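You operate a simulated robot arm through the tools that you are given. There is no shell and no other tool. Be economical: measure what you need, move in short steps, check, and stop when the job is done.

You are at the controls of a simulated robot arm. One attempt, no reset.

JOB
Measure the dark steel block and pick the spacer that makes 40 mm.
Fine: block and brass spacer in the green tray, caliper open again.

It is judged by the outcome, as a careful person would: the job done as asked, and still so three seconds after it is handed in. It fails if anything else is knocked over, pushed out of place, dropped, spilled or broken.

ROBOT AND FRAMES
A 6-joint arm with a two-finger parallel gripper, fixed in place. Base frame: the origin is at the foot of the arm, x ahead of it, y to its left, z up; the work surface is at about z = 860. Readings come in mm, rad, newtons and seconds.
With the tool pointing down near the work surface it reaches from about 260 to 680 mm from the base axis. Its first joint turns from -1.152 to 1.152 rad. Payload 2.9 kg.
Tool frame: the origin (TCP) lies between the finger pads and is the grasp point; the fingertips stand 30 mm ahead of it; z points along the fingers, y is the line along which they close. The gripper opens to 110 mm. The fingers are 20 mm wide and 10 mm thick; the gripper's body (48 by 112 mm) begins 55 mm behind the TCP.
Orientation is told as [roll, pitch, yaw] about the base's x, y, z axes, in that order, counted from this pose: with the fingers straight down and closing along the base's y, the tool's x points along the base's -x, its y along +y and its z along -z.

CONTROLS
- The arm moves only by the tool step_arm. Its argument "deltas" is a list of rows, each an object (a shift or turn left out is 0, a gripper value left out holds the last) with "dp": the shift along the tool's x, y, z in mm, a list of three; "delta_rot": the turn, a rotation vector about the tool's x, y, z in degrees, a list of three; "grip": the gripper command, from -1 (fully open) to 1 (shut), values between in proportion. In form: [{"dp": [dx, dy, dz], "delta_rot": [rx, ry, rz], "grip": grip}, ...]. A call has 1 to 8 rows; each row shifts and turns the commanded pose from where the row before left it, along the tool's axes as they then stand. Each row takes 0.2 s and may step no farther than 50 mm and 0.15 rad from the row before; otherwise, or with a gripper value out of range, the whole call is refused. Where a pose cannot be reached the arm comes as near as it can. A force on the tool above 50 N (or 10 N above the force at the start of the call, whichever is more), or a blocked arm, ends the call early, and 0.2 s more pass. Each finger travels about 108 mm/s and halts on what it meets, pressing with about 31 N; the grip force reading is that of the motor and also rises with nothing between the fingers. The clock runs only during rows and for 0.2 s after the last one: add rows that do not move to give the fingers time. It gives the time, the measured TCP pose, the force on the tool (base axes), the opening and the grip force at its end, in the units of the frame above (readings bear some noise).
- Cameras (640 x 400 px; columns grow to the right, rows downward): "scene" is fixed at [75.8, 427.2, 1392.5]; the picture's right is [-0.81, -0.59, 0.00], its down [-0.29, 0.40, -0.87] and it looks along [0.51, -0.70, -0.50] (base axes); focal length 373 px, centre (320, 200). "wrist" rides on the gripper at [-36, 0, -57] in the tool frame; the picture's right is [0.00, -1.00, 0.00], its down [0.97, 0.00, -0.24] and it looks along [0.24, 0.00, 0.97] (tool axes); focal length 218 px, centre (320, 200). There is no depth. A picture from a camera that has moved, and an enlarged one, comes with that camera's place and axes in the base frame and with its lens.
- snapshot(camera): a new picture of that camera. No time passes.
- close_up(camera, box): a new picture of the part [left, top, right, bottom] of that camera's present view, enlarged. No time passes.
- close_job(): hands the job in; it is judged then, once.

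Work in short steps. Places have to be worked out from the pictures, the camera data and where the tool is seen: move nearer, look again, correct. Check each grasp and each placing, and mend what went wrong. You have 120 turns and 76 pictures in all, those below and enlarged ones among them. Open the gripper and draw the arm clear of the work before you hand the job in, unless the task says otherwise; then end with one line.

The tools are called after ">>>" as a command line: name --argument value ..., lists and objects as JSON in quotes. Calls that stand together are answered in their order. step_arm: Moves the arm, as the interface text tells. Its arguments: {"type":"object","properties":{"deltas":{"type":"array"}},"required":["deltas"]} The other tools are called the same way: snapshot (camera) takes a picture; close_up (camera, box) takes an enlarged picture of a part of a camera's view; close_job () hands the job in.

At the start:

```text
time_s: 0.0
ee_pos: [402.1, 42.8, 1086.8]
orientation: [0.0, 0.001, 0.0]
contact_force: [0.1, -0.3, -0.5]
opening: 109.8
grasp_force: 0.0
```

scene: 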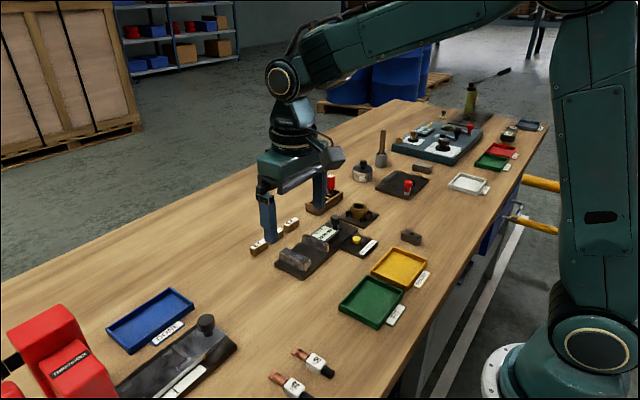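
wrist: 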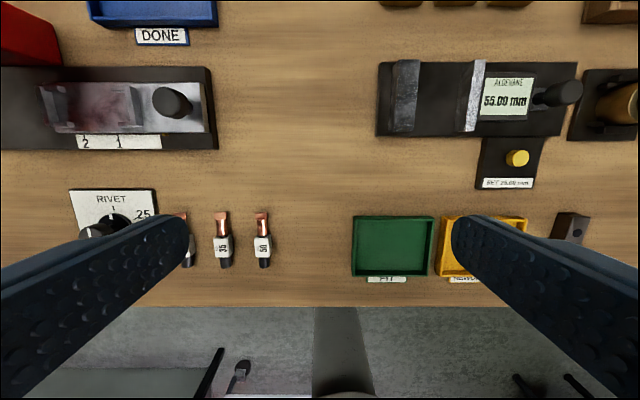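

I start by looking closely at the caliper area, the trays and the block/spacers.

>>> close_up --camera "scene" --box '[240, 170, 440, 295]'

>>> close_up --camera "wrist" --box '[340, 0, 640, 290]'

```text
3.20 times, centred on (340, 232) of scene
camera zoom: at [75.8, 427.2, 1392.5], right [-0.81, -0.59, 0.0], down [-0.29, 0.4, -0.87], along [0.51, -0.7, -0.5], focal length 1194 px, centre (256, 96)
```

zoom: 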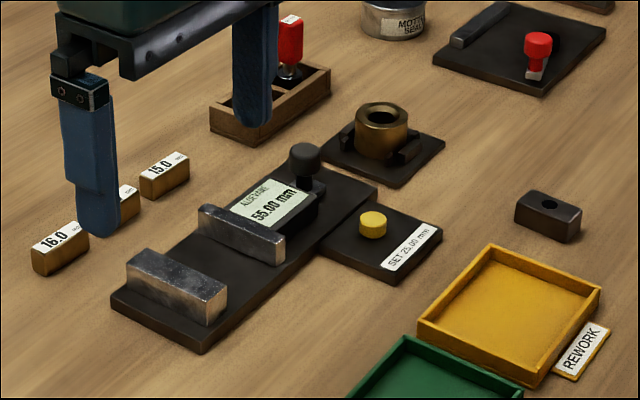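

```text
1.38 times, centred on (490, 145) of wrist
camera zoom: at [440.2, 41.9, 1143.9], right [0.0, -1.0, 0.0], down [-0.97, 0.0, 0.24], along [-0.24, 0.0, -0.97], focal length 301 px, centre (86, 276)
```

zoom: 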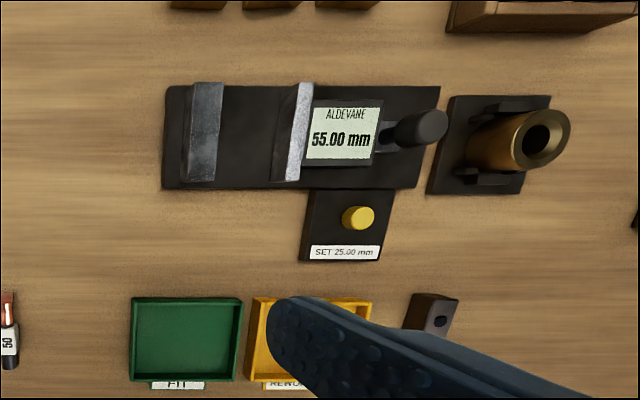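

The caliper reads 55.00 when open, with a yellow SET key beside it and a brass ring that may be the 25 mm reference. I'll move over the caliper and spacers to look at them.

>>> step_arm --deltas '[{"dp": [-20, -40, 0]}, {"dp": [-20, -40, 0]}, {"dp": [-20, -40, 0]}, {"dp": [-20, -40, 0]}, {"dp": [-20, 0, 0]}, {"dp": [0, 0, 0]}]'

>>> snapshot --camera "wrist"

>>> snapshot --camera "scene"

```text
time_s: 1.4
ee_pos: [502.6, -117.4, 1087.4]
orientation: [0.001, 0.0, 0.0]
contact_force: [0.0, 0.4, -0.6]
opening: 110.0
grasp_force: 0.0
```

```text
71 pictures are left
camera wrist: at [540.2, -117.4, 1145.1], right [0.0, -1.0, 0.0], down [-0.97, 0.0, 0.24], along [-0.24, 0.0, -0.97], focal length 218 px, centre (320, 200)
```

wrist: 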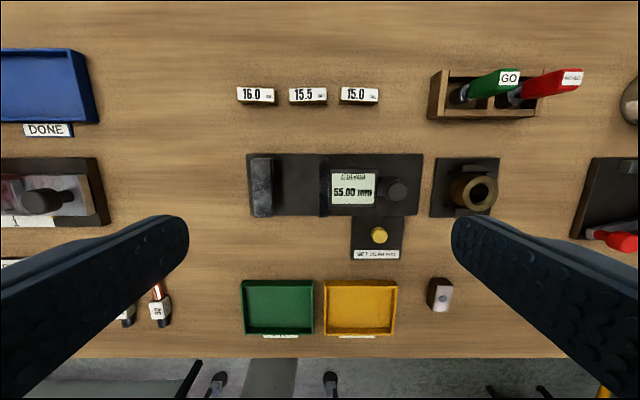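

```text
70 pictures are left
```

scene: 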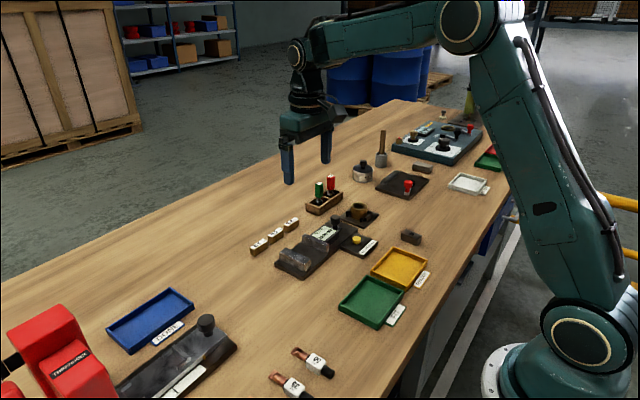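

>>> close_up --camera "wrist" --box '[230, 75, 510, 265]'

>>> close_up --camera "scene" --box '[245, 180, 435, 290]'

>>> close_up --camera "scene" --box '[385, 110, 535, 200]'

```text
2.11 times, centred on (370, 170) of wrist
camera zoom: at [540.2, -117.4, 1145.1], right [0.0, -1.0, 0.0], down [-0.97, 0.0, 0.24], along [-0.24, 0.0, -0.97], focal length 460 px, centre (215, 263)
```

zoom: 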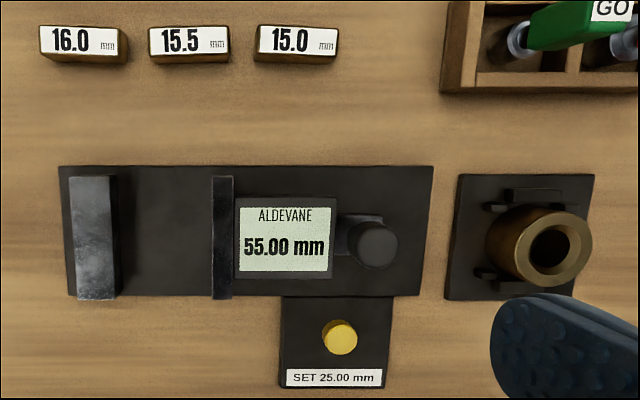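

```text
3.37 times, centred on (340, 235) of scene
camera zoom: at [75.8, 427.2, 1392.5], right [-0.81, -0.59, 0.0], down [-0.29, 0.4, -0.87], along [0.51, -0.7, -0.5], focal length 1257 px, centre (253, 82)
```

zoom: 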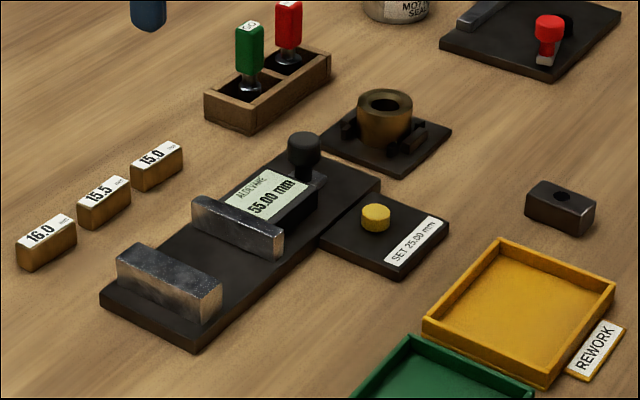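

```text
4.27 times, centred on (460, 155) of scene
camera zoom: at [75.8, 427.2, 1392.5], right [-0.81, -0.59, 0.0], down [-0.29, 0.4, -0.87], along [0.51, -0.7, -0.5], focal length 1592 px, centre (-277, 392)
```

zoom: 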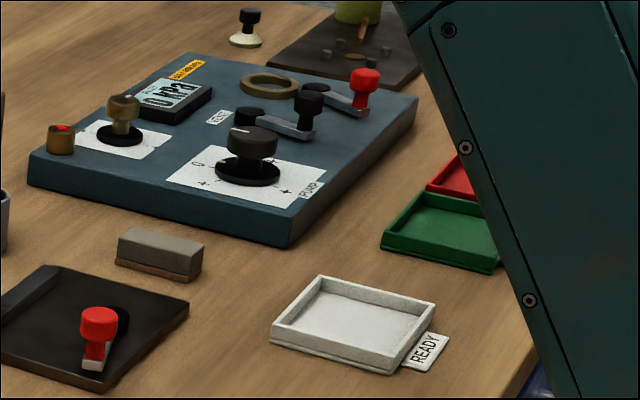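

I go lower over the caliper for a better view of its jaws, the yellow item and the ring.

>>> step_arm --deltas '[{"dp": [10, -10, 40]}, {"dp": [10, -10, 40]}, {"dp": [0, 0, 0]}]'

>>> close_up --camera "wrist" --box '[180, 60, 480, 260]'

```text
time_s: 2.2
ee_pos: [483.2, -139.1, 1009.4]
orientation: [0.001, 0.002, 0.0]
contact_force: [0.2, 0.1, 0.7]
opening: 110.0
grasp_force: 0.0
```

```text
2.00 times, centred on (330, 160) of wrist
camera zoom: at [520.5, -140.2, 1066.2], right [0.0, -1.0, 0.0], down [-0.97, 0.0, 0.24], along [-0.24, 0.0, -0.97], focal length 436 px, centre (300, 280)
```

zoom: 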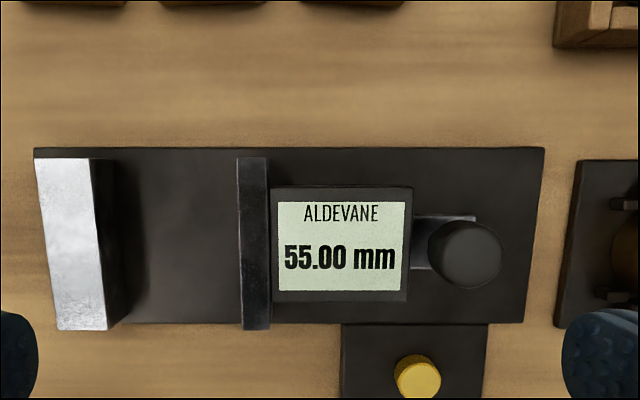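

The yellow item is beside the caliper at about (426, -196). I'll look at it closely to decide whether it is a button or a gauge.

>>> step_arm --deltas '[{"dp": [30, -28, 20]}, {"dp": [30, -28, 20]}, {"dp": [0, 0, 0]}]'

>>> close_up --camera "wrist" --box '[200, 80, 500, 280]'

>>> snapshot --camera "wrist"

```text
time_s: 3.0
ee_pos: [423.6, -196.9, 965.4]
orientation: [-0.001, 0.0, 0.0]
contact_force: [-0.6, -1.4, 0.2]
opening: 110.0
grasp_force: 0.1
```

```text
2.00 times, centred on (350, 180) of wrist
camera zoom: at [461.0, -198.0, 1023.1], right [0.0, -1.0, 0.0], down [-0.97, 0.0, 0.24], along [-0.24, 0.0, -0.97], focal length 436 px, centre (260, 240)
```

zoom: 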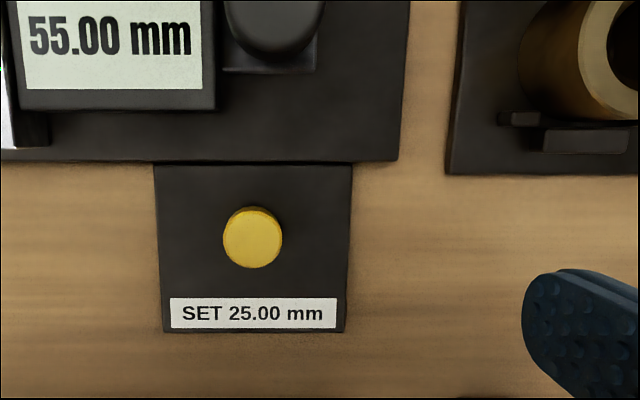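

```text
64 pictures are left
camera wrist: at [461.0, -198.0, 1023.1], right [0.0, -1.0, 0.0], down [-0.97, 0.0, 0.24], along [-0.24, 0.0, -0.97], focal length 218 px, centre (320, 200)
```

wrist: 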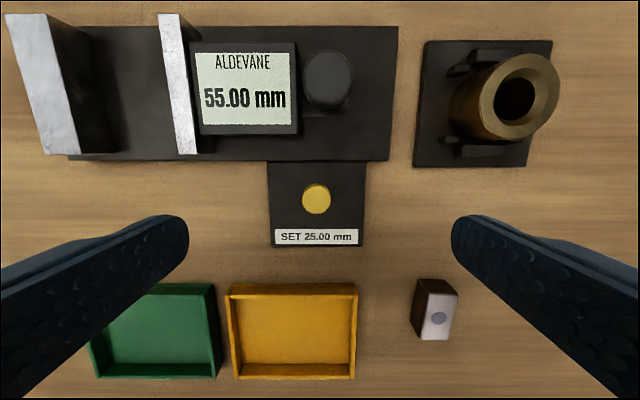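

The yellow item stands only about 20 mm high at (426, -196) and looks like a set key. The knob top is at about (492, -201, 910). Before trusting the reading, I'll check the caliper's zero by closing it empty. I turn the gripper 90° to grip the knob across x.

>>> step_arm --deltas '[{"dp": [-10, 0, -10], "delta_rot": [0, 0, -8.2]}, {"delta_rot": [0, 0, -8.2]}, {"delta_rot": [0, 0, -8.2]}, {"delta_rot": [0, 0, -8.2]}, {"delta_rot": [0, 0, -8.2]}, {"delta_rot": [0, 0, -8.2]}, {"delta_rot": [0, 0, -8.2]}, {"delta_rot": [0, 0, -8.2]}]'

>>> step_arm --deltas '[{"delta_rot": [0, 0, -8.2], "grip": -0.2}, {"delta_rot": [0, 0, -8.2]}, {"delta_rot": [0, 0, -8]}, {"dp": [0, 20, 0]}, {"dp": [0, 20, 0]}, {"dp": [0, 18, 0]}, {}]'

>>> snapshot --camera "wrist"

```text
time_s: 4.8
ee_pos: [433.4, -193.4, 976.3]
orientation: [-0.001, 0.001, 1.147]
contact_force: [0.0, -0.6, -0.3]
opening: 110.0
grasp_force: 0.2
```

```text
time_s: 6.4
ee_pos: [374.0, -193.7, 973.1]
orientation: [0.002, 0.0, 1.57]
contact_force: [0.2, 0.3, 0.1]
opening: 66.1
grasp_force: 0.1
```

```text
63 pictures are left
camera wrist: at [375.8, -158.0, 1033.0], right [1.0, 0.0, 0.0], down [0.0, -0.97, 0.24], along [0.0, -0.24, -0.97], focal length 218 px, centre (320, 200)
```

wrist: 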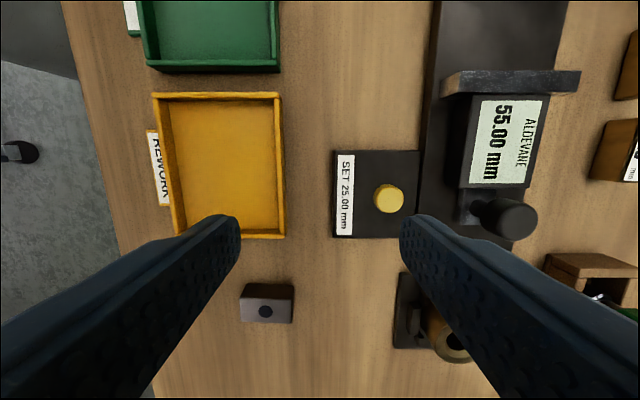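

Tool y is now base -x, so that went the wrong way. I move back to above the knob at (492, -201).

>>> step_arm --deltas '[{"dp": [2, -40, 0]}, {"dp": [3, -40, 0]}, {"dp": [2, -38, 0]}, {}]'

>>> snapshot --camera "wrist"

>>> close_up --camera "scene" --box '[270, 160, 430, 280]'

```text
time_s: 7.4
ee_pos: [495.6, -199.9, 979.2]
orientation: [0.0, -0.001, 1.572]
contact_force: [1.1, 0.1, 0.3]
opening: 66.0
grasp_force: 0.0
```

```text
62 pictures are left
camera wrist: at [496.2, -164.8, 1036.4], right [1.0, 0.0, 0.0], down [0.0, -0.97, 0.24], along [0.0, -0.24, -0.97], focal length 218 px, centre (320, 200)
```

wrist: 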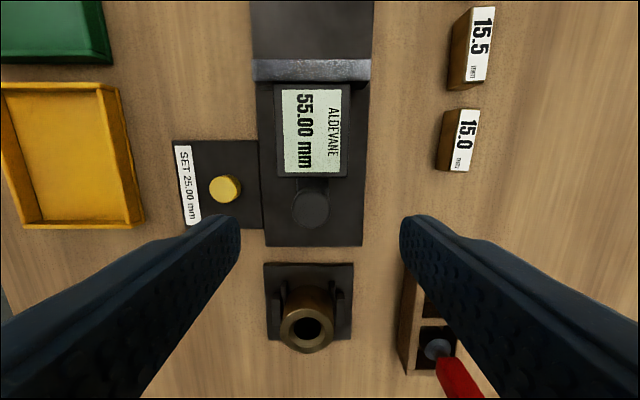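

```text
3.33 times, centred on (350, 220) of scene
camera zoom: at [75.8, 427.2, 1392.5], right [-0.81, -0.59, 0.0], down [-0.29, 0.4, -0.87], along [0.51, -0.7, -0.5], focal length 1244 px, centre (220, 133)
```

zoom: 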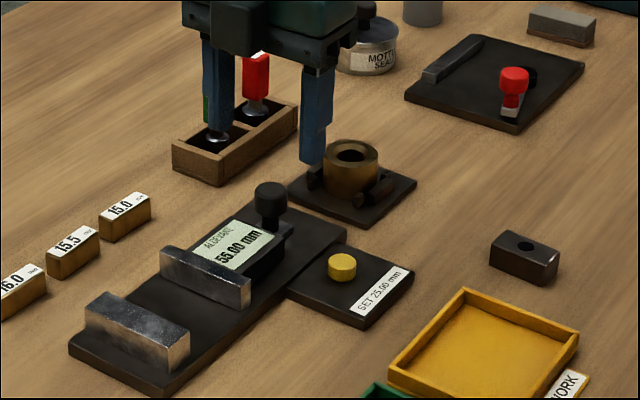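

The knob is at (491, -201.5). I'll descend around it, staying about 5 mm above the base plate, and check before closing.

>>> step_arm --deltas '[{"dp": [1.5, 4.7, 25], "grip": -0.2}, {"dp": [0, 0, 25]}, {"dp": [0, 0, 19]}, {}]'

>>> close_up --camera "scene" --box '[270, 160, 430, 280]'

>>> snapshot --camera "wrist"

```text
time_s: 8.4
ee_pos: [491.0, -199.4, 909.4]
orientation: [0.001, 0.001, 1.571]
contact_force: [0.0, -0.2, 0.1]
opening: 66.2
grasp_force: 0.0
```

```text
3.33 times, centred on (350, 220) of scene
camera zoom: at [75.8, 427.2, 1392.5], right [-0.81, -0.59, 0.0], down [-0.29, 0.4, -0.87], along [0.51, -0.7, -0.5], focal length 1244 px, centre (220, 133)
```

zoom: 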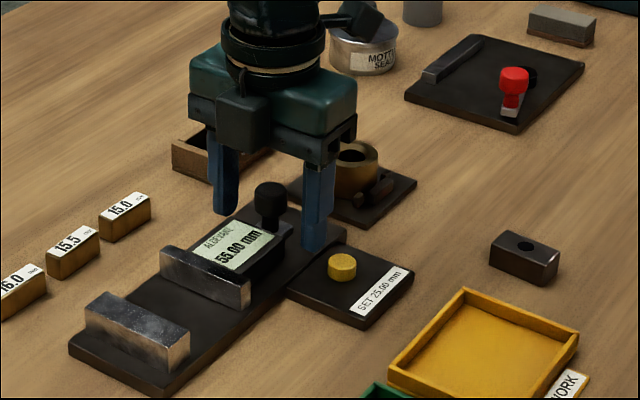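

```text
59 pictures are left
camera wrist: at [491.3, -163.8, 966.6], right [1.0, 0.0, 0.0], down [0.0, -0.97, 0.24], along [0.0, -0.24, -0.97], focal length 218 px, centre (320, 200)
```

wrist: 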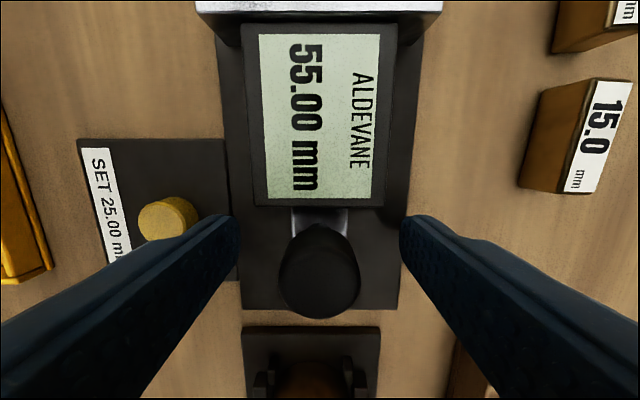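

The knob sits centered between the fingers. I close on it.

>>> step_arm --deltas '[{"grip": 0.3}, {"grip": 1}, {}, {}]'

```text
time_s: 9.4
ee_pos: [490.7, -198.2, 909.6]
orientation: [0.001, 0.001, 1.573]
contact_force: [-3.0, 1.0, -0.6]
opening: 23.4
grasp_force: 45.1
```

The knob is gripped (23.4 mm across). I slide it toward +y in small rows.

>>> step_arm --deltas '[{"dp": [-7, 0, 0]}, {"dp": [-8, 0, 0]}, {"dp": [-8, 0, 0]}, {"dp": [-8, 0, 0]}, {"dp": [-8, 0, 0]}, {"dp": [-8, 0, 0]}, {}]'

>>> snapshot --camera "wrist"

```text
time_s: 11.0
ee_pos: [490.2, -155.4, 909.8]
orientation: [0.0, 0.0, 1.571]
contact_force: [-0.8, 0.8, 14.3]
opening: 23.4
grasp_force: 44.6
```

```text
58 pictures are left
camera wrist: at [490.8, -119.3, 966.7], right [1.0, 0.0, 0.0], down [0.0, -0.97, 0.24], along [0.0, -0.24, -0.97], focal length 218 px, centre (320, 200)
```

wrist: 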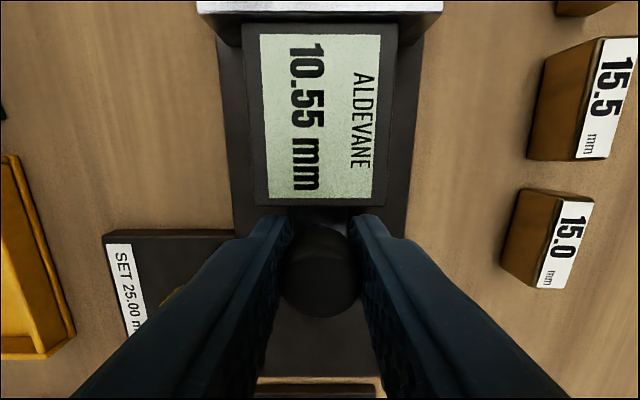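

It slides freely and reads 10.55. I continue gently to contact.

>>> step_arm --deltas '[{"dp": [-3, 0, 0]}, {"dp": [-3, 0, 0]}, {"dp": [-2, 0, 0]}, {"dp": [-1.5, 0, 0]}, {"dp": [-1.5, 0, 0]}, {"dp": [-1, 0, 0]}, {"dp": [-1, 0, 0]}, {}]'

>>> snapshot --camera "wrist"

>>> close_up --camera "scene" --box '[260, 190, 380, 290]'

```text
time_s: 12.8
ee_pos: [489.7, -143.5, 909.6]
orientation: [-0.004, 0.005, 1.565]
contact_force: [7.8, -19.2, 25.4]
opening: 23.8
grasp_force: 45.1
```

```text
57 pictures are left
camera wrist: at [490.7, -108.0, 966.3], right [1.0, 0.0, 0.01], down [-0.01, -0.97, 0.24], along [0.0, -0.24, -0.97], focal length 218 px, centre (320, 200)
```

wrist: 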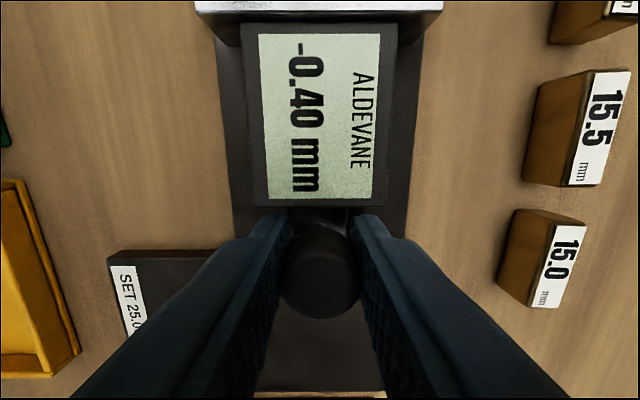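

```text
4.00 times, centred on (320, 240) of scene
camera zoom: at [75.7, 426.8, 1392.6], right [-0.81, -0.59, 0.0], down [-0.29, 0.4, -0.87], along [0.51, -0.7, -0.5], focal length 1493 px, centre (320, 40)
```

zoom: 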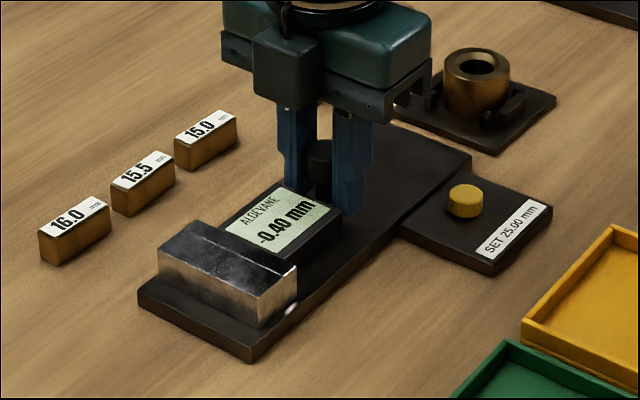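

Closed empty, the caliper reads -0.40, so it under-reads by 0.40 mm. I reopen it to the original 55 mm and release.

>>> step_arm --deltas '[{"dp": [8, 0, 0]}, {"dp": [9, 0, 0]}, {"dp": [9, 0, 0]}, {"dp": [9, 0, 0]}, {"dp": [9, 0, 0]}, {"dp": [8, 0, 0]}, {"dp": [8, 0, 0]}, {}]'

>>> snapshot --camera "wrist"

```text
time_s: 14.6
ee_pos: [489.4, -202.0, 908.3]
orientation: [-0.004, 0.002, 1.573]
contact_force: [20.8, 0.4, 9.8]
opening: 23.3
grasp_force: 44.7
```

```text
55 pictures are left
camera wrist: at [490.6, -167.0, 965.9], right [1.0, 0.0, 0.0], down [0.0, -0.97, 0.24], along [0.0, -0.24, -0.97], focal length 218 px, centre (320, 200)
```

wrist: 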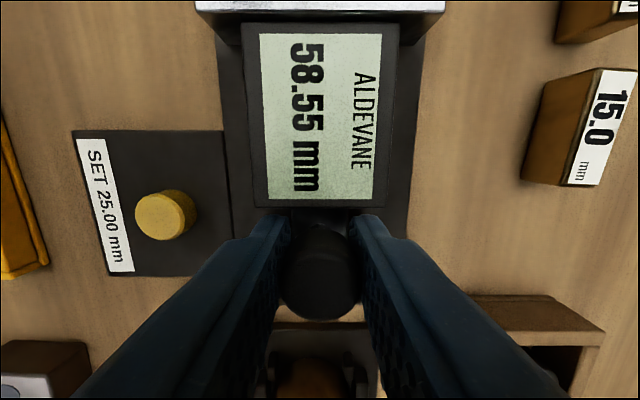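

The caliper is open at 58.55. I release the knob, rise, and move above the block for a look.

>>> step_arm --deltas '[{"grip": -0.2}, {}, {"dp": [0, 0, -40]}, {"dp": [0, 0, -40]}, {"dp": [20, 40, 0]}, {"dp": [20, 40, 0]}, {"dp": [20, 40, 0]}, {"dp": [10, 30, 0]}]'

>>> snapshot --camera "wrist"

```text
time_s: 16.4
ee_pos: [337.0, -270.5, 989.9]
orientation: [-0.001, -0.001, 1.572]
contact_force: [-0.3, -0.3, -0.5]
opening: 66.0
grasp_force: 0.0
```

```text
54 pictures are left
camera wrist: at [337.2, -235.3, 1047.2], right [1.0, 0.0, 0.0], down [0.0, -0.97, 0.24], along [0.0, -0.24, -0.97], focal length 218 px, centre (320, 200)
```

wrist: 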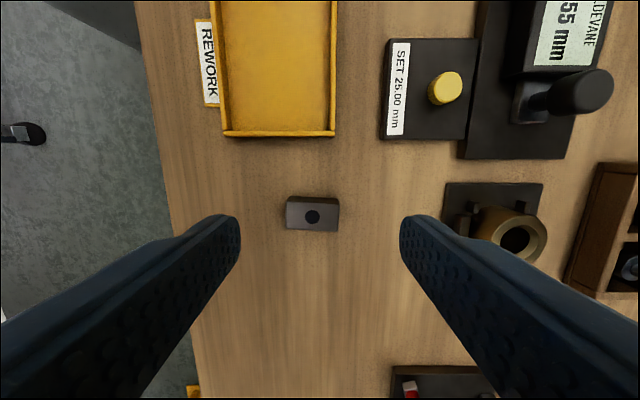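

Block top center is near (331, -289). I go closer with an enlarged view to get its size and yaw.

>>> step_arm --deltas '[{"dp": [9, 3, 20]}, {"dp": [9, 3, 20]}, {}]'

>>> close_up --camera "wrist" --box '[240, 140, 400, 240]'

>>> close_up --camera "scene" --box '[370, 200, 450, 260]'

```text
time_s: 17.2
ee_pos: [329.4, -290.4, 947.7]
orientation: [0.0, 0.001, 1.57]
contact_force: [0.7, -0.6, 0.9]
opening: 65.8
grasp_force: 0.0
```

```text
4.00 times, centred on (320, 190) of wrist
camera zoom: at [330.6, -255.0, 1005.0], right [1.0, 0.0, 0.0], down [0.0, -0.97, 0.24], along [0.0, -0.24, -0.97], focal length 873 px, centre (320, 240)
```

zoom: 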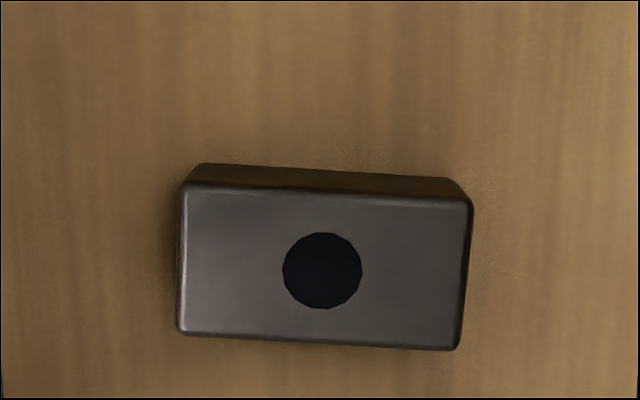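

```text
6.67 times, centred on (410, 230) of scene
camera zoom: at [75.8, 427.2, 1392.5], right [-0.81, -0.59, 0.0], down [-0.29, 0.4, -0.87], along [0.51, -0.7, -0.5], focal length 2488 px, centre (-280, 0)
```

zoom: 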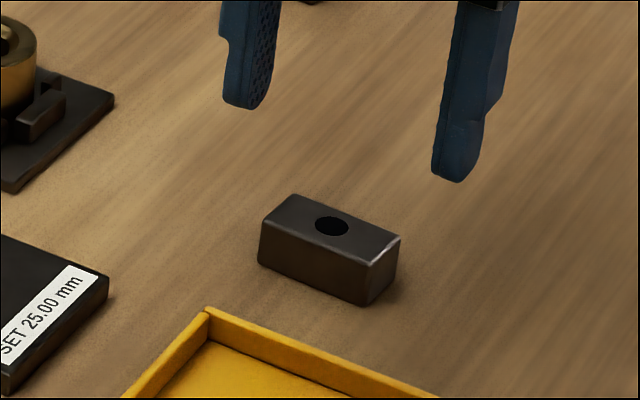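

The block measures about 44×24×19 mm, with center (331, -291) and yaw about -2.4°. I'll grip it by its ends, so its ~24 mm width will lie across the caliper jaws.

>>> step_arm --deltas '[{"dp": [0.4, -1, 20], "delta_rot": [0, 0, 2.4]}, {"dp": [0, 0, 20]}, {"dp": [0, 0, 12]}, {}, {"grip": 0.1}, {"grip": 0.6}, {"grip": 0.6}, {"grip": 0.6}]'

>>> snapshot --camera "wrist"

```text
time_s: 19.0
ee_pos: [332.6, -290.6, 896.4]
orientation: [0.0, 0.001, 1.53]
contact_force: [-0.6, 0.4, 0.2]
opening: 43.5
grasp_force: 30.9
```

```text
51 pictures are left
camera wrist: at [335.6, -255.7, 953.5], right [1.0, -0.04, 0.0], down [-0.04, -0.97, 0.24], along [-0.01, -0.24, -0.97], focal length 218 px, centre (320, 200)
```

wrist: 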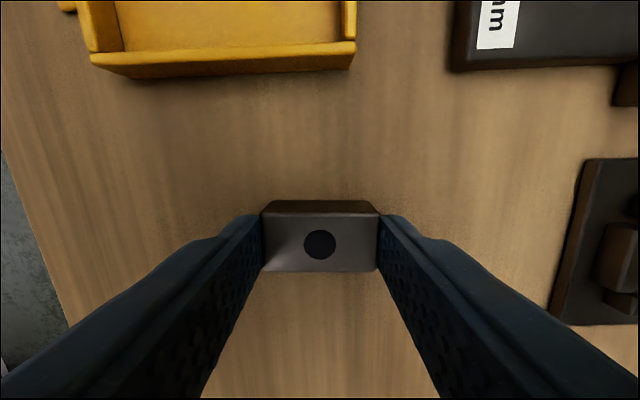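

The block is held (43.5 mm long). I lift, square the yaw, and carry it toward the caliper gap, high enough to clear the knob.

>>> step_arm --deltas '[{"dp": [0, 0, -35]}, {"dp": [0, 0, -40], "delta_rot": [0, 0, -2.4]}, {"dp": [-30, -32, 0]}, {"dp": [-35, -32, 0]}, {"dp": [-35, -32, 0]}, {"dp": [-35, -32, 0]}, {"dp": [-35, -30, 0]}, {"dp": [-20, 0, 0]}]'

>>> snapshot --camera "wrist"

>>> close_up --camera "scene" --box '[240, 170, 400, 290]'

```text
time_s: 20.8
ee_pos: [492.4, -98.4, 969.2]
orientation: [0.0, 0.0, 1.571]
contact_force: [-0.7, 0.7, 0.7]
opening: 22.0
grasp_force: 0.0
```

```text
50 pictures are left
camera wrist: at [492.8, -63.0, 1027.0], right [1.0, 0.0, 0.0], down [0.0, -0.97, 0.24], along [0.0, -0.24, -0.97], focal length 218 px, centre (320, 200)
```

wrist: 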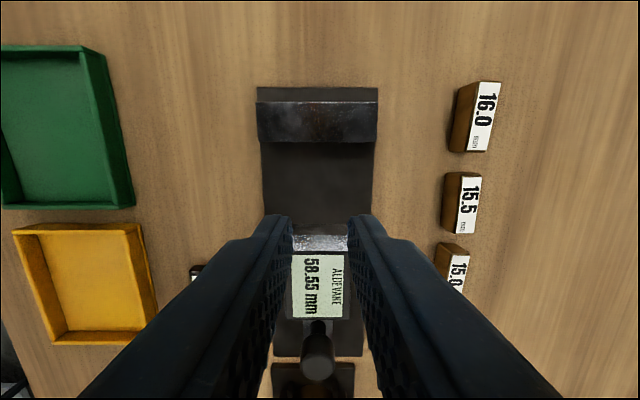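

```text
3.33 times, centred on (320, 230) of scene
camera zoom: at [75.8, 427.2, 1392.5], right [-0.81, -0.59, 0.0], down [-0.29, 0.4, -0.87], along [0.51, -0.7, -0.5], focal length 1244 px, centre (320, 100)
```

zoom: 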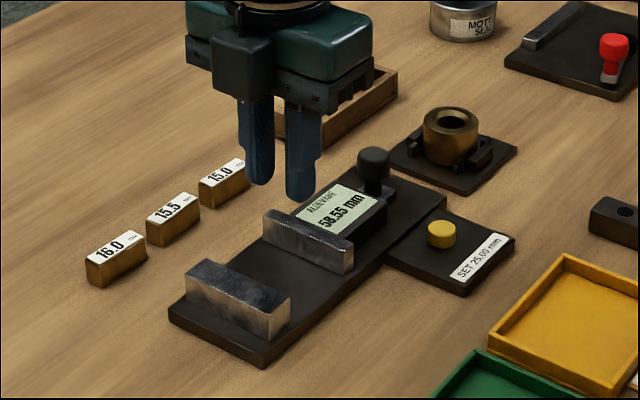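

The gripper came up empty. The block slipped out, apparently near where it started. I check where it is.

>>> close_up --camera "scene" --box '[350, 180, 470, 290]'

```text
3.64 times, centred on (410, 235) of scene
camera zoom: at [75.8, 427.2, 1392.5], right [-0.81, -0.59, 0.0], down [-0.29, 0.4, -0.87], along [0.51, -0.7, -0.5], focal length 1357 px, centre (-7, 73)
```

zoom: 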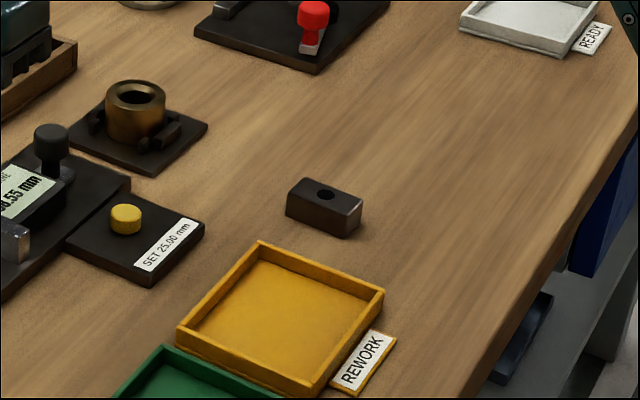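

The block is upright almost where it was. I go back over it with the gripper reopened, and this time will use full grip and a gentle lift.

>>> step_arm --deltas '[{"grip": -0.2, "dp": [20, 0, 0]}, {"dp": [35, 30, 0]}, {"dp": [35, 32, 0]}, {"dp": [35, 32, 0]}, {"dp": [35, 32, 0]}, {"dp": [32, 34, 0]}, {"dp": [0, 0, 20]}, {}]'

>>> close_up --camera "wrist" --box '[220, 140, 420, 265]'

```text
time_s: 22.6
ee_pos: [328.7, -290.3, 949.5]
orientation: [-0.001, 0.0, 1.57]
contact_force: [-0.1, 0.0, -0.1]
opening: 66.1
grasp_force: 0.0
```

```text
3.20 times, centred on (320, 202) of wrist
camera zoom: at [330.8, -253.7, 1005.9], right [1.0, 0.0, 0.0], down [0.0, -0.97, 0.24], along [0.0, -0.24, -0.97], focal length 698 px, centre (320, 192)
```

zoom: 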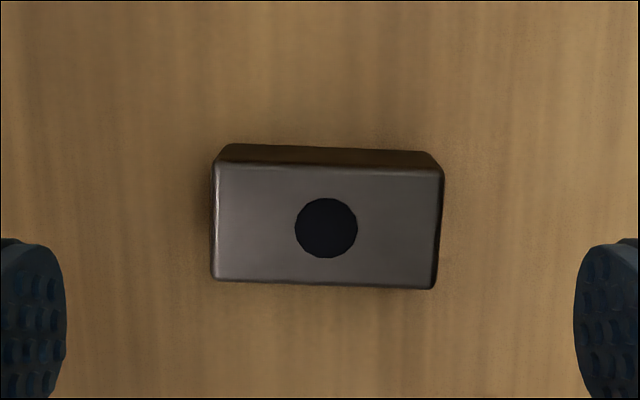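

The block is at (332, -292), yaw about -1.3°. I descend a little lower, grip fully, and lift slowly.

>>> step_arm --deltas '[{"dp": [1.5, -2, 20], "delta_rot": [0, 0, 1.3]}, {"dp": [0, 0, 20]}, {"dp": [0, 0, 16]}, {"grip": 0.1}, {"grip": 1}, {"grip": 1}, {"grip": 1}, {"grip": 1}]'

>>> step_arm --deltas '[{"dp": [0, 0, -3]}, {"dp": [0, 0, -5]}, {"dp": [0, 0, -8]}, {"dp": [0, 0, -10]}, {}]'

```text
time_s: 24.4
ee_pos: [331.9, -291.4, 892.8]
orientation: [0.0, 0.0, 1.549]
contact_force: [-0.2, -0.5, -0.3]
opening: 43.2
grasp_force: 31.4
```

```text
time_s: 25.6
ee_pos: [332.6, -293.7, 919.2]
orientation: [0.0, -0.001, 1.547]
contact_force: [0.0, -0.7, -2.1]
opening: 43.3
grasp_force: 30.5
```

It holds this time (43.3 mm). I lift further and carry it over with moderate steps.

>>> step_arm --deltas '[{"dp": [0, 0, -15]}, {"dp": [0, 0, -18], "delta_rot": [0, 0, -1.3]}, {"dp": [0, 0, -14]}, {"dp": [-10, -10, 0]}, {"dp": [-20, -20, 0]}, {"dp": [-25, -20, 0]}, {"dp": [-25, -20, 0]}, {"dp": [-25, -20, 0]}]'

>>> step_arm --deltas '[{"dp": [-25, -20, 0]}, {"dp": [-25, -20, 0]}, {"dp": [-25, -15, 0]}, {"dp": [-20, -10, 0]}, {"dp": [-12, -4, 0]}, {}]'

>>> snapshot --camera "wrist"

```text
time_s: 27.4
ee_pos: [422.3, -187.3, 965.3]
orientation: [0.001, 0.0, 1.57]
contact_force: [0.8, 1.0, -2.3]
opening: 43.2
grasp_force: 30.8
```

```text
time_s: 28.8
ee_pos: [492.1, -82.2, 966.3]
orientation: [0.0, -0.001, 1.57]
contact_force: [-0.6, 0.0, -2.0]
opening: 43.4
grasp_force: 30.8
```

```text
46 pictures are left
camera wrist: at [492.8, -46.7, 1023.7], right [1.0, 0.0, 0.0], down [0.0, -0.97, 0.24], along [0.0, -0.24, -0.97], focal length 218 px, centre (320, 200)
```

wrist: 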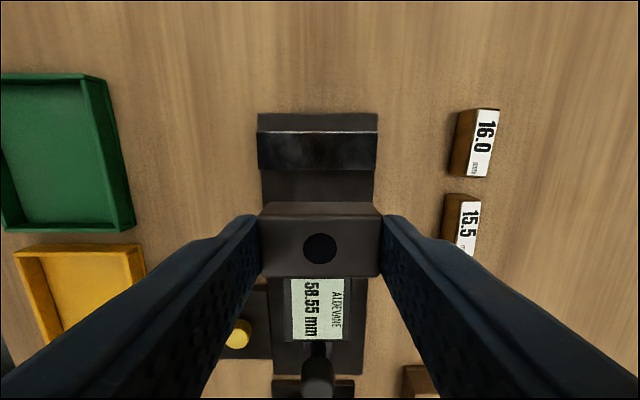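

The block is over the gap, about 9 mm clear of the fixed jaw (face at y ≈ -60.5). I lower it carefully and feel for the base.

>>> step_arm --deltas '[{"dp": [0, 0, 15]}, {"dp": [0, 0, 20]}, {"dp": [0, 0, 10]}, {"dp": [0, 0, 6]}, {}]'

>>> close_up --camera "scene" --box '[250, 190, 370, 290]'

```text
time_s: 30.0
ee_pos: [493.0, -81.4, 916.6]
orientation: [-0.001, 0.002, 1.571]
contact_force: [0.0, -0.2, -1.0]
opening: 43.6
grasp_force: 30.7
```

```text
4.00 times, centred on (310, 240) of scene
camera zoom: at [75.8, 427.2, 1392.5], right [-0.81, -0.59, 0.0], down [-0.29, 0.4, -0.87], along [0.51, -0.7, -0.5], focal length 1493 px, centre (360, 40)
```

zoom: 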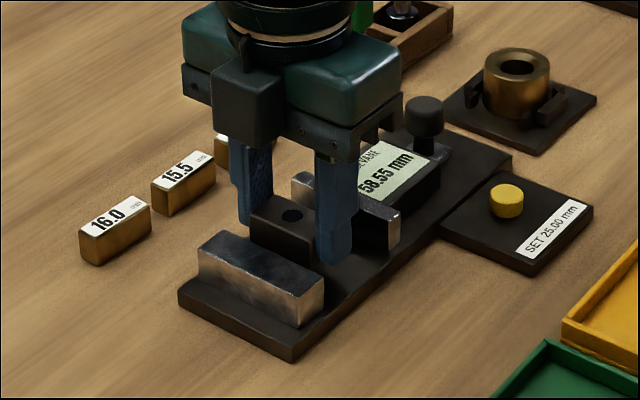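

>>> step_arm --deltas '[{"dp": [0, 0, 3]}, {"dp": [0, 0, 3]}, {"dp": [0, 0, 2]}, {"dp": [0, 0, 2]}, {}]'

```text
time_s: 31.2
ee_pos: [492.1, -81.0, 907.0]
orientation: [0.001, 0.001, 1.571]
contact_force: [-0.2, 0.5, -1.2]
opening: 43.5
grasp_force: 30.9
```

No contact yet, so I lower further in 1.5 mm rows.

>>> step_arm --deltas '[{"dp": [0, 0, 1.5]}, {"dp": [0, 0, 1.5]}, {"dp": [0, 0, 1.5]}, {}]'

```text
time_s: 32.2
ee_pos: [492.4, -81.9, 902.7]
orientation: [-0.003, 0.0, 1.571]
contact_force: [-6.6, 2.7, 21.6]
opening: 43.7
grasp_force: 30.9
```

Contact (21 N up). I ease off slightly, release with modest opening, and rise straight up.

>>> step_arm --deltas '[{"dp": [0, 0, -1]}, {"grip": -0.1}, {}, {"dp": [0, 0, -15]}, {"dp": [0, 0, -30]}, {"dp": [0, 0, -30]}, {}]'

>>> snapshot --camera "wrist"

```text
time_s: 33.8
ee_pos: [492.5, -82.2, 977.0]
orientation: [0.001, 0.001, 1.571]
contact_force: [0.0, -0.1, 0.1]
opening: 60.4
grasp_force: 0.0
```

```text
44 pictures are left
camera wrist: at [493.8, -46.0, 1034.6], right [1.0, 0.0, 0.0], down [0.0, -0.97, 0.24], along [0.0, -0.24, -0.97], focal length 218 px, centre (320, 200)
```

wrist: 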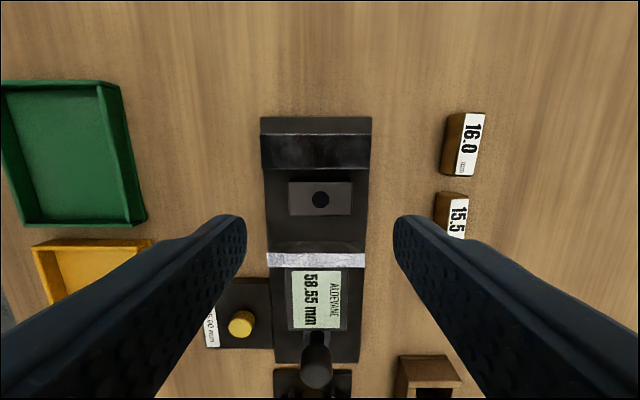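

The block rests flat in the gap. Now I go to the knob at (490.5, -202), descend and grip.

>>> step_arm --deltas '[{"dp": [40, 1, 0]}, {"dp": [40, 1, 0]}, {"dp": [39, 0, 0]}, {}, {"dp": [0, 0, 30]}, {"dp": [0, 0, 30]}, {"dp": [0, 0, 8]}, {}]'

>>> snapshot --camera "wrist"

```text
time_s: 35.6
ee_pos: [488.6, -202.9, 908.4]
orientation: [-0.002, -0.001, 1.572]
contact_force: [0.7, 0.6, 0.5]
opening: 61.0
grasp_force: 0.0
```

```text
43 pictures are left
camera wrist: at [490.9, -166.8, 966.0], right [1.0, 0.0, 0.0], down [0.0, -0.97, 0.24], along [0.0, -0.24, -0.97], focal length 218 px, centre (320, 200)
```

wrist: 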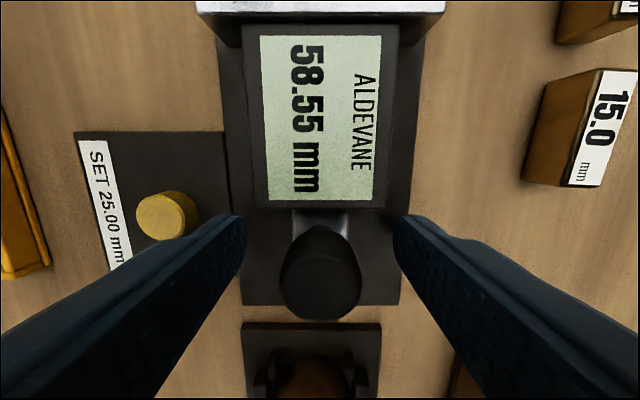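

Aligned as before. I grip and push about 30 mm, then slow down.

>>> step_arm --deltas '[{"grip": 1}, {}, {}, {"dp": [-6, 0, 0]}, {"dp": [-7, 0, 0]}, {"dp": [-7, 0, 0]}, {"dp": [-6, 0, 0]}, {}]'

>>> step_arm --deltas '[{"dp": [-2, 0, 0]}, {"dp": [-2, 0, 0]}, {"dp": [-2, 0, 0]}, {"dp": [-1, 0, 0]}, {"dp": [-1, 0, 0]}, {"dp": [-1, 0, 0]}, {}]'

>>> snapshot --camera "wrist"

```text
time_s: 37.4
ee_pos: [490.1, -176.5, 909.0]
orientation: [-0.001, -0.001, 1.571]
contact_force: [-3.7, -0.8, -3.4]
opening: 23.3
grasp_force: 44.4
```

```text
time_s: 39.0
ee_pos: [490.0, -167.6, 909.5]
orientation: [0.003, 0.0, 1.566]
contact_force: [-9.2, -16.8, -25.6]
opening: 23.6
grasp_force: 44.4
```

```text
42 pictures are left
camera wrist: at [491.5, -132.3, 966.5], right [1.0, 0.0, 0.0], down [0.0, -0.97, 0.24], along [0.0, -0.24, -0.97], focal length 218 px, centre (320, 200)
```

wrist: 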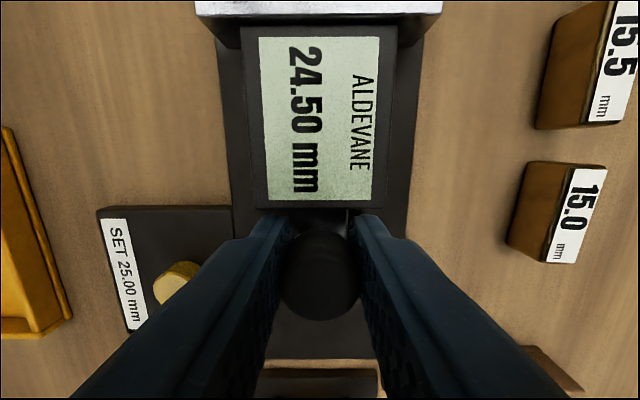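

It reads 24.50 at about 17 N, maybe not fully seated. I press a bit more and see whether it settles.

>>> step_arm --deltas '[{"dp": [-0.7, 0, 0]}, {"dp": [-0.7, 0, 0]}, {}, {}]'

>>> close_up --camera "wrist" --box '[240, 20, 400, 210]'

>>> close_up --camera "scene" --box '[250, 190, 370, 290]'

```text
time_s: 40.0
ee_pos: [490.9, -165.7, 910.3]
orientation: [0.001, 0.002, 1.567]
contact_force: [-9.5, -22.6, -15.1]
opening: 22.9
grasp_force: 44.8
```

```text
2.11 times, centred on (320, 115) of wrist
camera zoom: at [491.2, -131.3, 967.5], right [1.0, 0.0, 0.0], down [0.0, -0.97, 0.24], along [0.0, -0.24, -0.97], focal length 460 px, centre (320, 379)
```

zoom: 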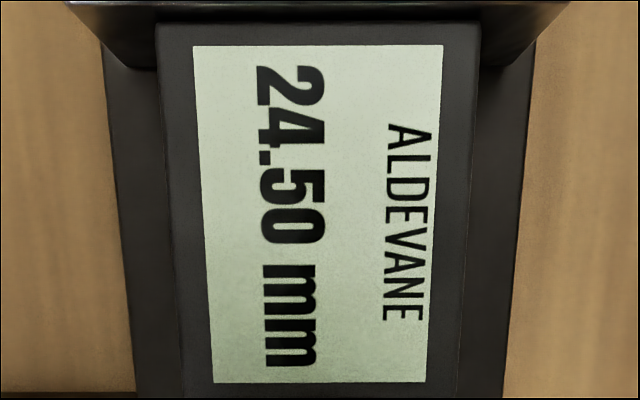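

```text
4.00 times, centred on (310, 240) of scene
camera zoom: at [75.8, 426.5, 1392.7], right [-0.81, -0.59, 0.0], down [-0.29, 0.4, -0.87], along [0.51, -0.7, -0.5], focal length 1493 px, centre (360, 40)
```

zoom: 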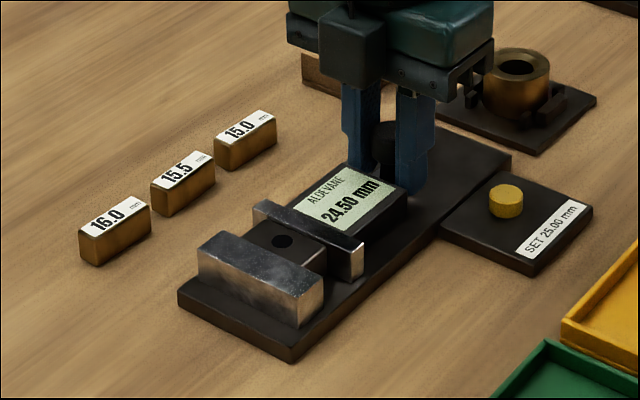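

It's steady at 24.50. With the -0.40 zero that gives about 24.9, but the closed reading was taken under load and could be affected by it. I release the knob and read again with no force.

>>> step_arm --deltas '[{"dp": [2, 0, 0]}, {"grip": -0.1}, {}, {}]'

>>> close_up --camera "wrist" --box '[240, 20, 400, 210]'

```text
time_s: 41.0
ee_pos: [491.3, -165.6, 909.6]
orientation: [0.001, 0.001, 1.571]
contact_force: [0.8, 0.5, 0.1]
opening: 60.5
grasp_force: 0.1
```

```text
2.11 times, centred on (320, 115) of wrist
camera zoom: at [491.8, -131.0, 967.6], right [1.0, 0.0, 0.0], down [0.0, -0.97, 0.24], along [0.0, -0.24, -0.97], focal length 460 px, centre (320, 379)
```

zoom: 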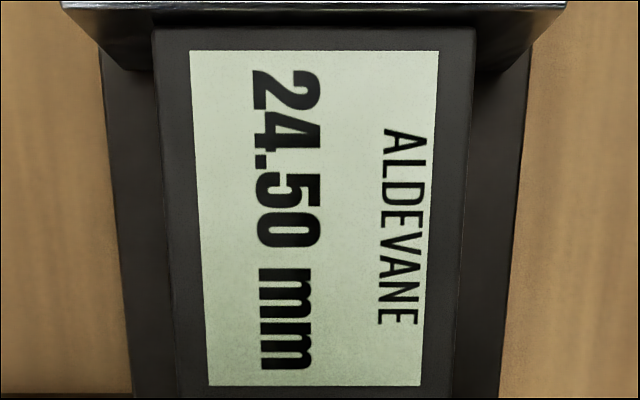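

Unloaded it still reads 24.50. I regrip, open the caliper again, then go for the block.

>>> step_arm --deltas '[{"grip": 1}, {}, {}, {"dp": [8, 0, 0]}, {"dp": [9, 0, 0]}, {"dp": [9, 0, 0]}, {"dp": [8, 0, 0]}, {}]'

>>> step_arm --deltas '[{"grip": -0.1}, {}, {"dp": [0, 0, -35]}, {"dp": [0, 0, -35]}, {"dp": [-30, 0, 0]}, {"dp": [-40, -1, 0]}, {"dp": [-50, 0, 0]}, {}]'

>>> snapshot --camera "wrist"

```text
time_s: 42.8
ee_pos: [490.2, -199.5, 909.0]
orientation: [0.002, 0.0, 1.57]
contact_force: [-22.4, 0.6, 12.8]
opening: 23.3
grasp_force: 44.6
```

```text
time_s: 44.6
ee_pos: [490.6, -80.6, 978.7]
orientation: [0.0, 0.0, 1.569]
contact_force: [0.1, 0.3, 0.2]
opening: 60.4
grasp_force: 0.0
```

```text
38 pictures are left
camera wrist: at [491.9, -45.2, 1036.6], right [1.0, 0.0, 0.0], down [0.0, -0.97, 0.24], along [0.0, -0.24, -0.97], focal length 218 px, centre (320, 200)
```

wrist: 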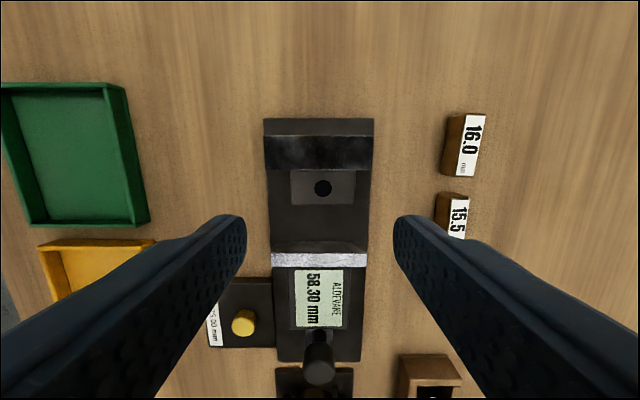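

The block is against the fixed jaw at (493.5, -73). I descend with the fingers just clear of the jaw and grip it.

>>> step_arm --deltas '[{"dp": [-6.5, -1.5, 0]}, {"dp": [0, 0, 30]}, {"dp": [0, 0, 25]}, {"dp": [0, 0, 14]}, {"dp": [0, 0, 5]}, {}, {"grip": 0.2}, {"grip": 1}]'

>>> step_arm --deltas '[{}, {}, {"dp": [0, 0, -3]}, {"dp": [0, 0, -5]}, {"dp": [0, 0, -10]}, {}]'

```text
time_s: 46.4
ee_pos: [492.7, -75.4, 905.6]
orientation: [0.0, 0.001, 1.57]
contact_force: [-0.2, -0.7, 0.9]
opening: 43.2
grasp_force: 31.0
```

```text
time_s: 47.8
ee_pos: [493.1, -74.7, 923.8]
orientation: [0.001, -0.001, 1.568]
contact_force: [0.7, -8.8, -5.7]
opening: 43.0
grasp_force: 30.9
```

It is held, but the block rubs the fixed jaw (about 9 N), so I shift 2 mm away and keep lifting.

>>> step_arm --deltas '[{"dp": [1, 0, 0]}, {"dp": [1.5, 0, -4]}, {"dp": [0, 0, -12]}, {"dp": [0, 0, -15]}, {"dp": [0, 0, -15]}, {}]'

>>> snapshot --camera "wrist"

>>> close_up --camera "scene" --box '[250, 170, 410, 290]'

```text
time_s: 49.2
ee_pos: [491.8, -74.7, 970.6]
orientation: [0.0, 0.0, 1.571]
contact_force: [-0.7, -1.2, -2.0]
opening: 43.5
grasp_force: 30.9
```

```text
37 pictures are left
camera wrist: at [493.6, -40.3, 1027.5], right [1.0, 0.0, 0.0], down [0.0, -0.97, 0.24], along [0.0, -0.24, -0.97], focal length 218 px, centre (320, 200)
```

wrist: 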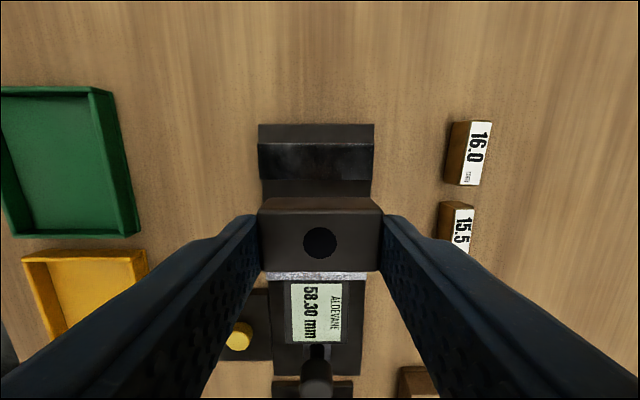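

```text
3.33 times, centred on (330, 230) of scene
camera zoom: at [75.8, 427.2, 1392.5], right [-0.81, -0.59, 0.0], down [-0.29, 0.4, -0.87], along [0.51, -0.7, -0.5], focal length 1244 px, centre (287, 100)
```

zoom: 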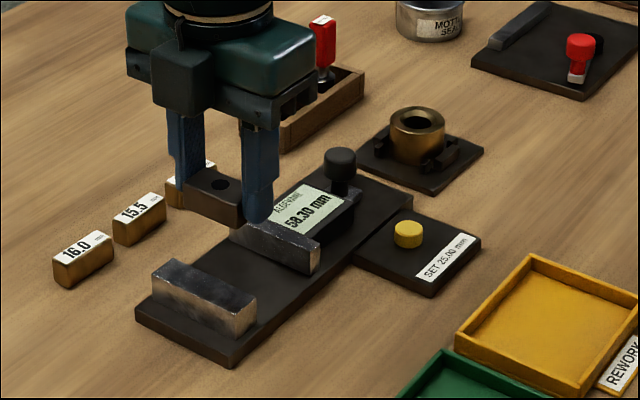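

The block is held. I carry it over the green tray, which spans about x 264–356 and y -3 to -107, aiming for (312, -32).

>>> step_arm --deltas '[{"dp": [-4, 15, 0]}, {"dp": [-6, 25, 0]}, {"dp": [-6, 25, 0]}, {"dp": [-6, 25, 0]}, {"dp": [-6, 25, 0]}, {"dp": [-6, 25, 0]}, {"dp": [-5, 25, 0]}, {"dp": [-4, 15, 0]}]'

>>> snapshot --camera "wrist"

>>> close_up --camera "scene" --box '[320, 220, 480, 340]'

```text
time_s: 51.0
ee_pos: [311.7, -34.3, 968.5]
orientation: [0.001, 0.0, 1.571]
contact_force: [-0.2, -0.7, -1.6]
opening: 43.5
grasp_force: 30.9
```

```text
35 pictures are left
camera wrist: at [312.5, 1.8, 1026.1], right [1.0, 0.0, 0.0], down [0.0, -0.97, 0.24], along [0.0, -0.24, -0.97], focal length 218 px, centre (320, 200)
```

wrist: 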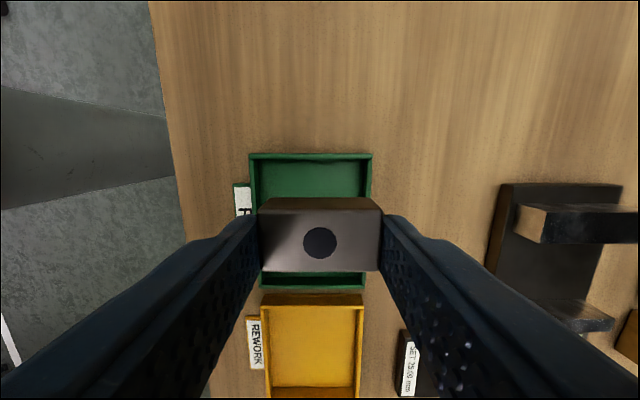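

```text
3.33 times, centred on (400, 280) of scene
camera zoom: at [75.8, 427.2, 1392.5], right [-0.81, -0.59, 0.0], down [-0.29, 0.4, -0.87], along [0.51, -0.7, -0.5], focal length 1244 px, centre (53, -67)
```

zoom: 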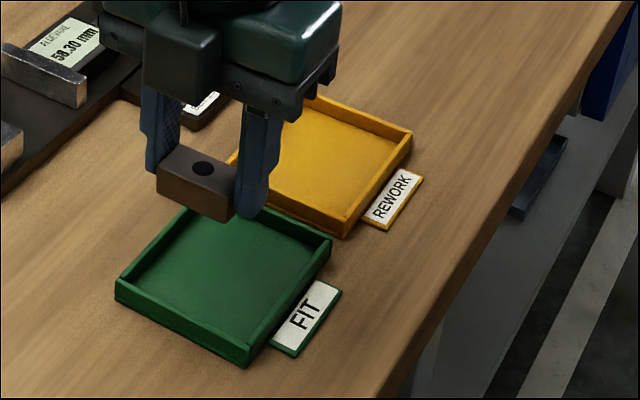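

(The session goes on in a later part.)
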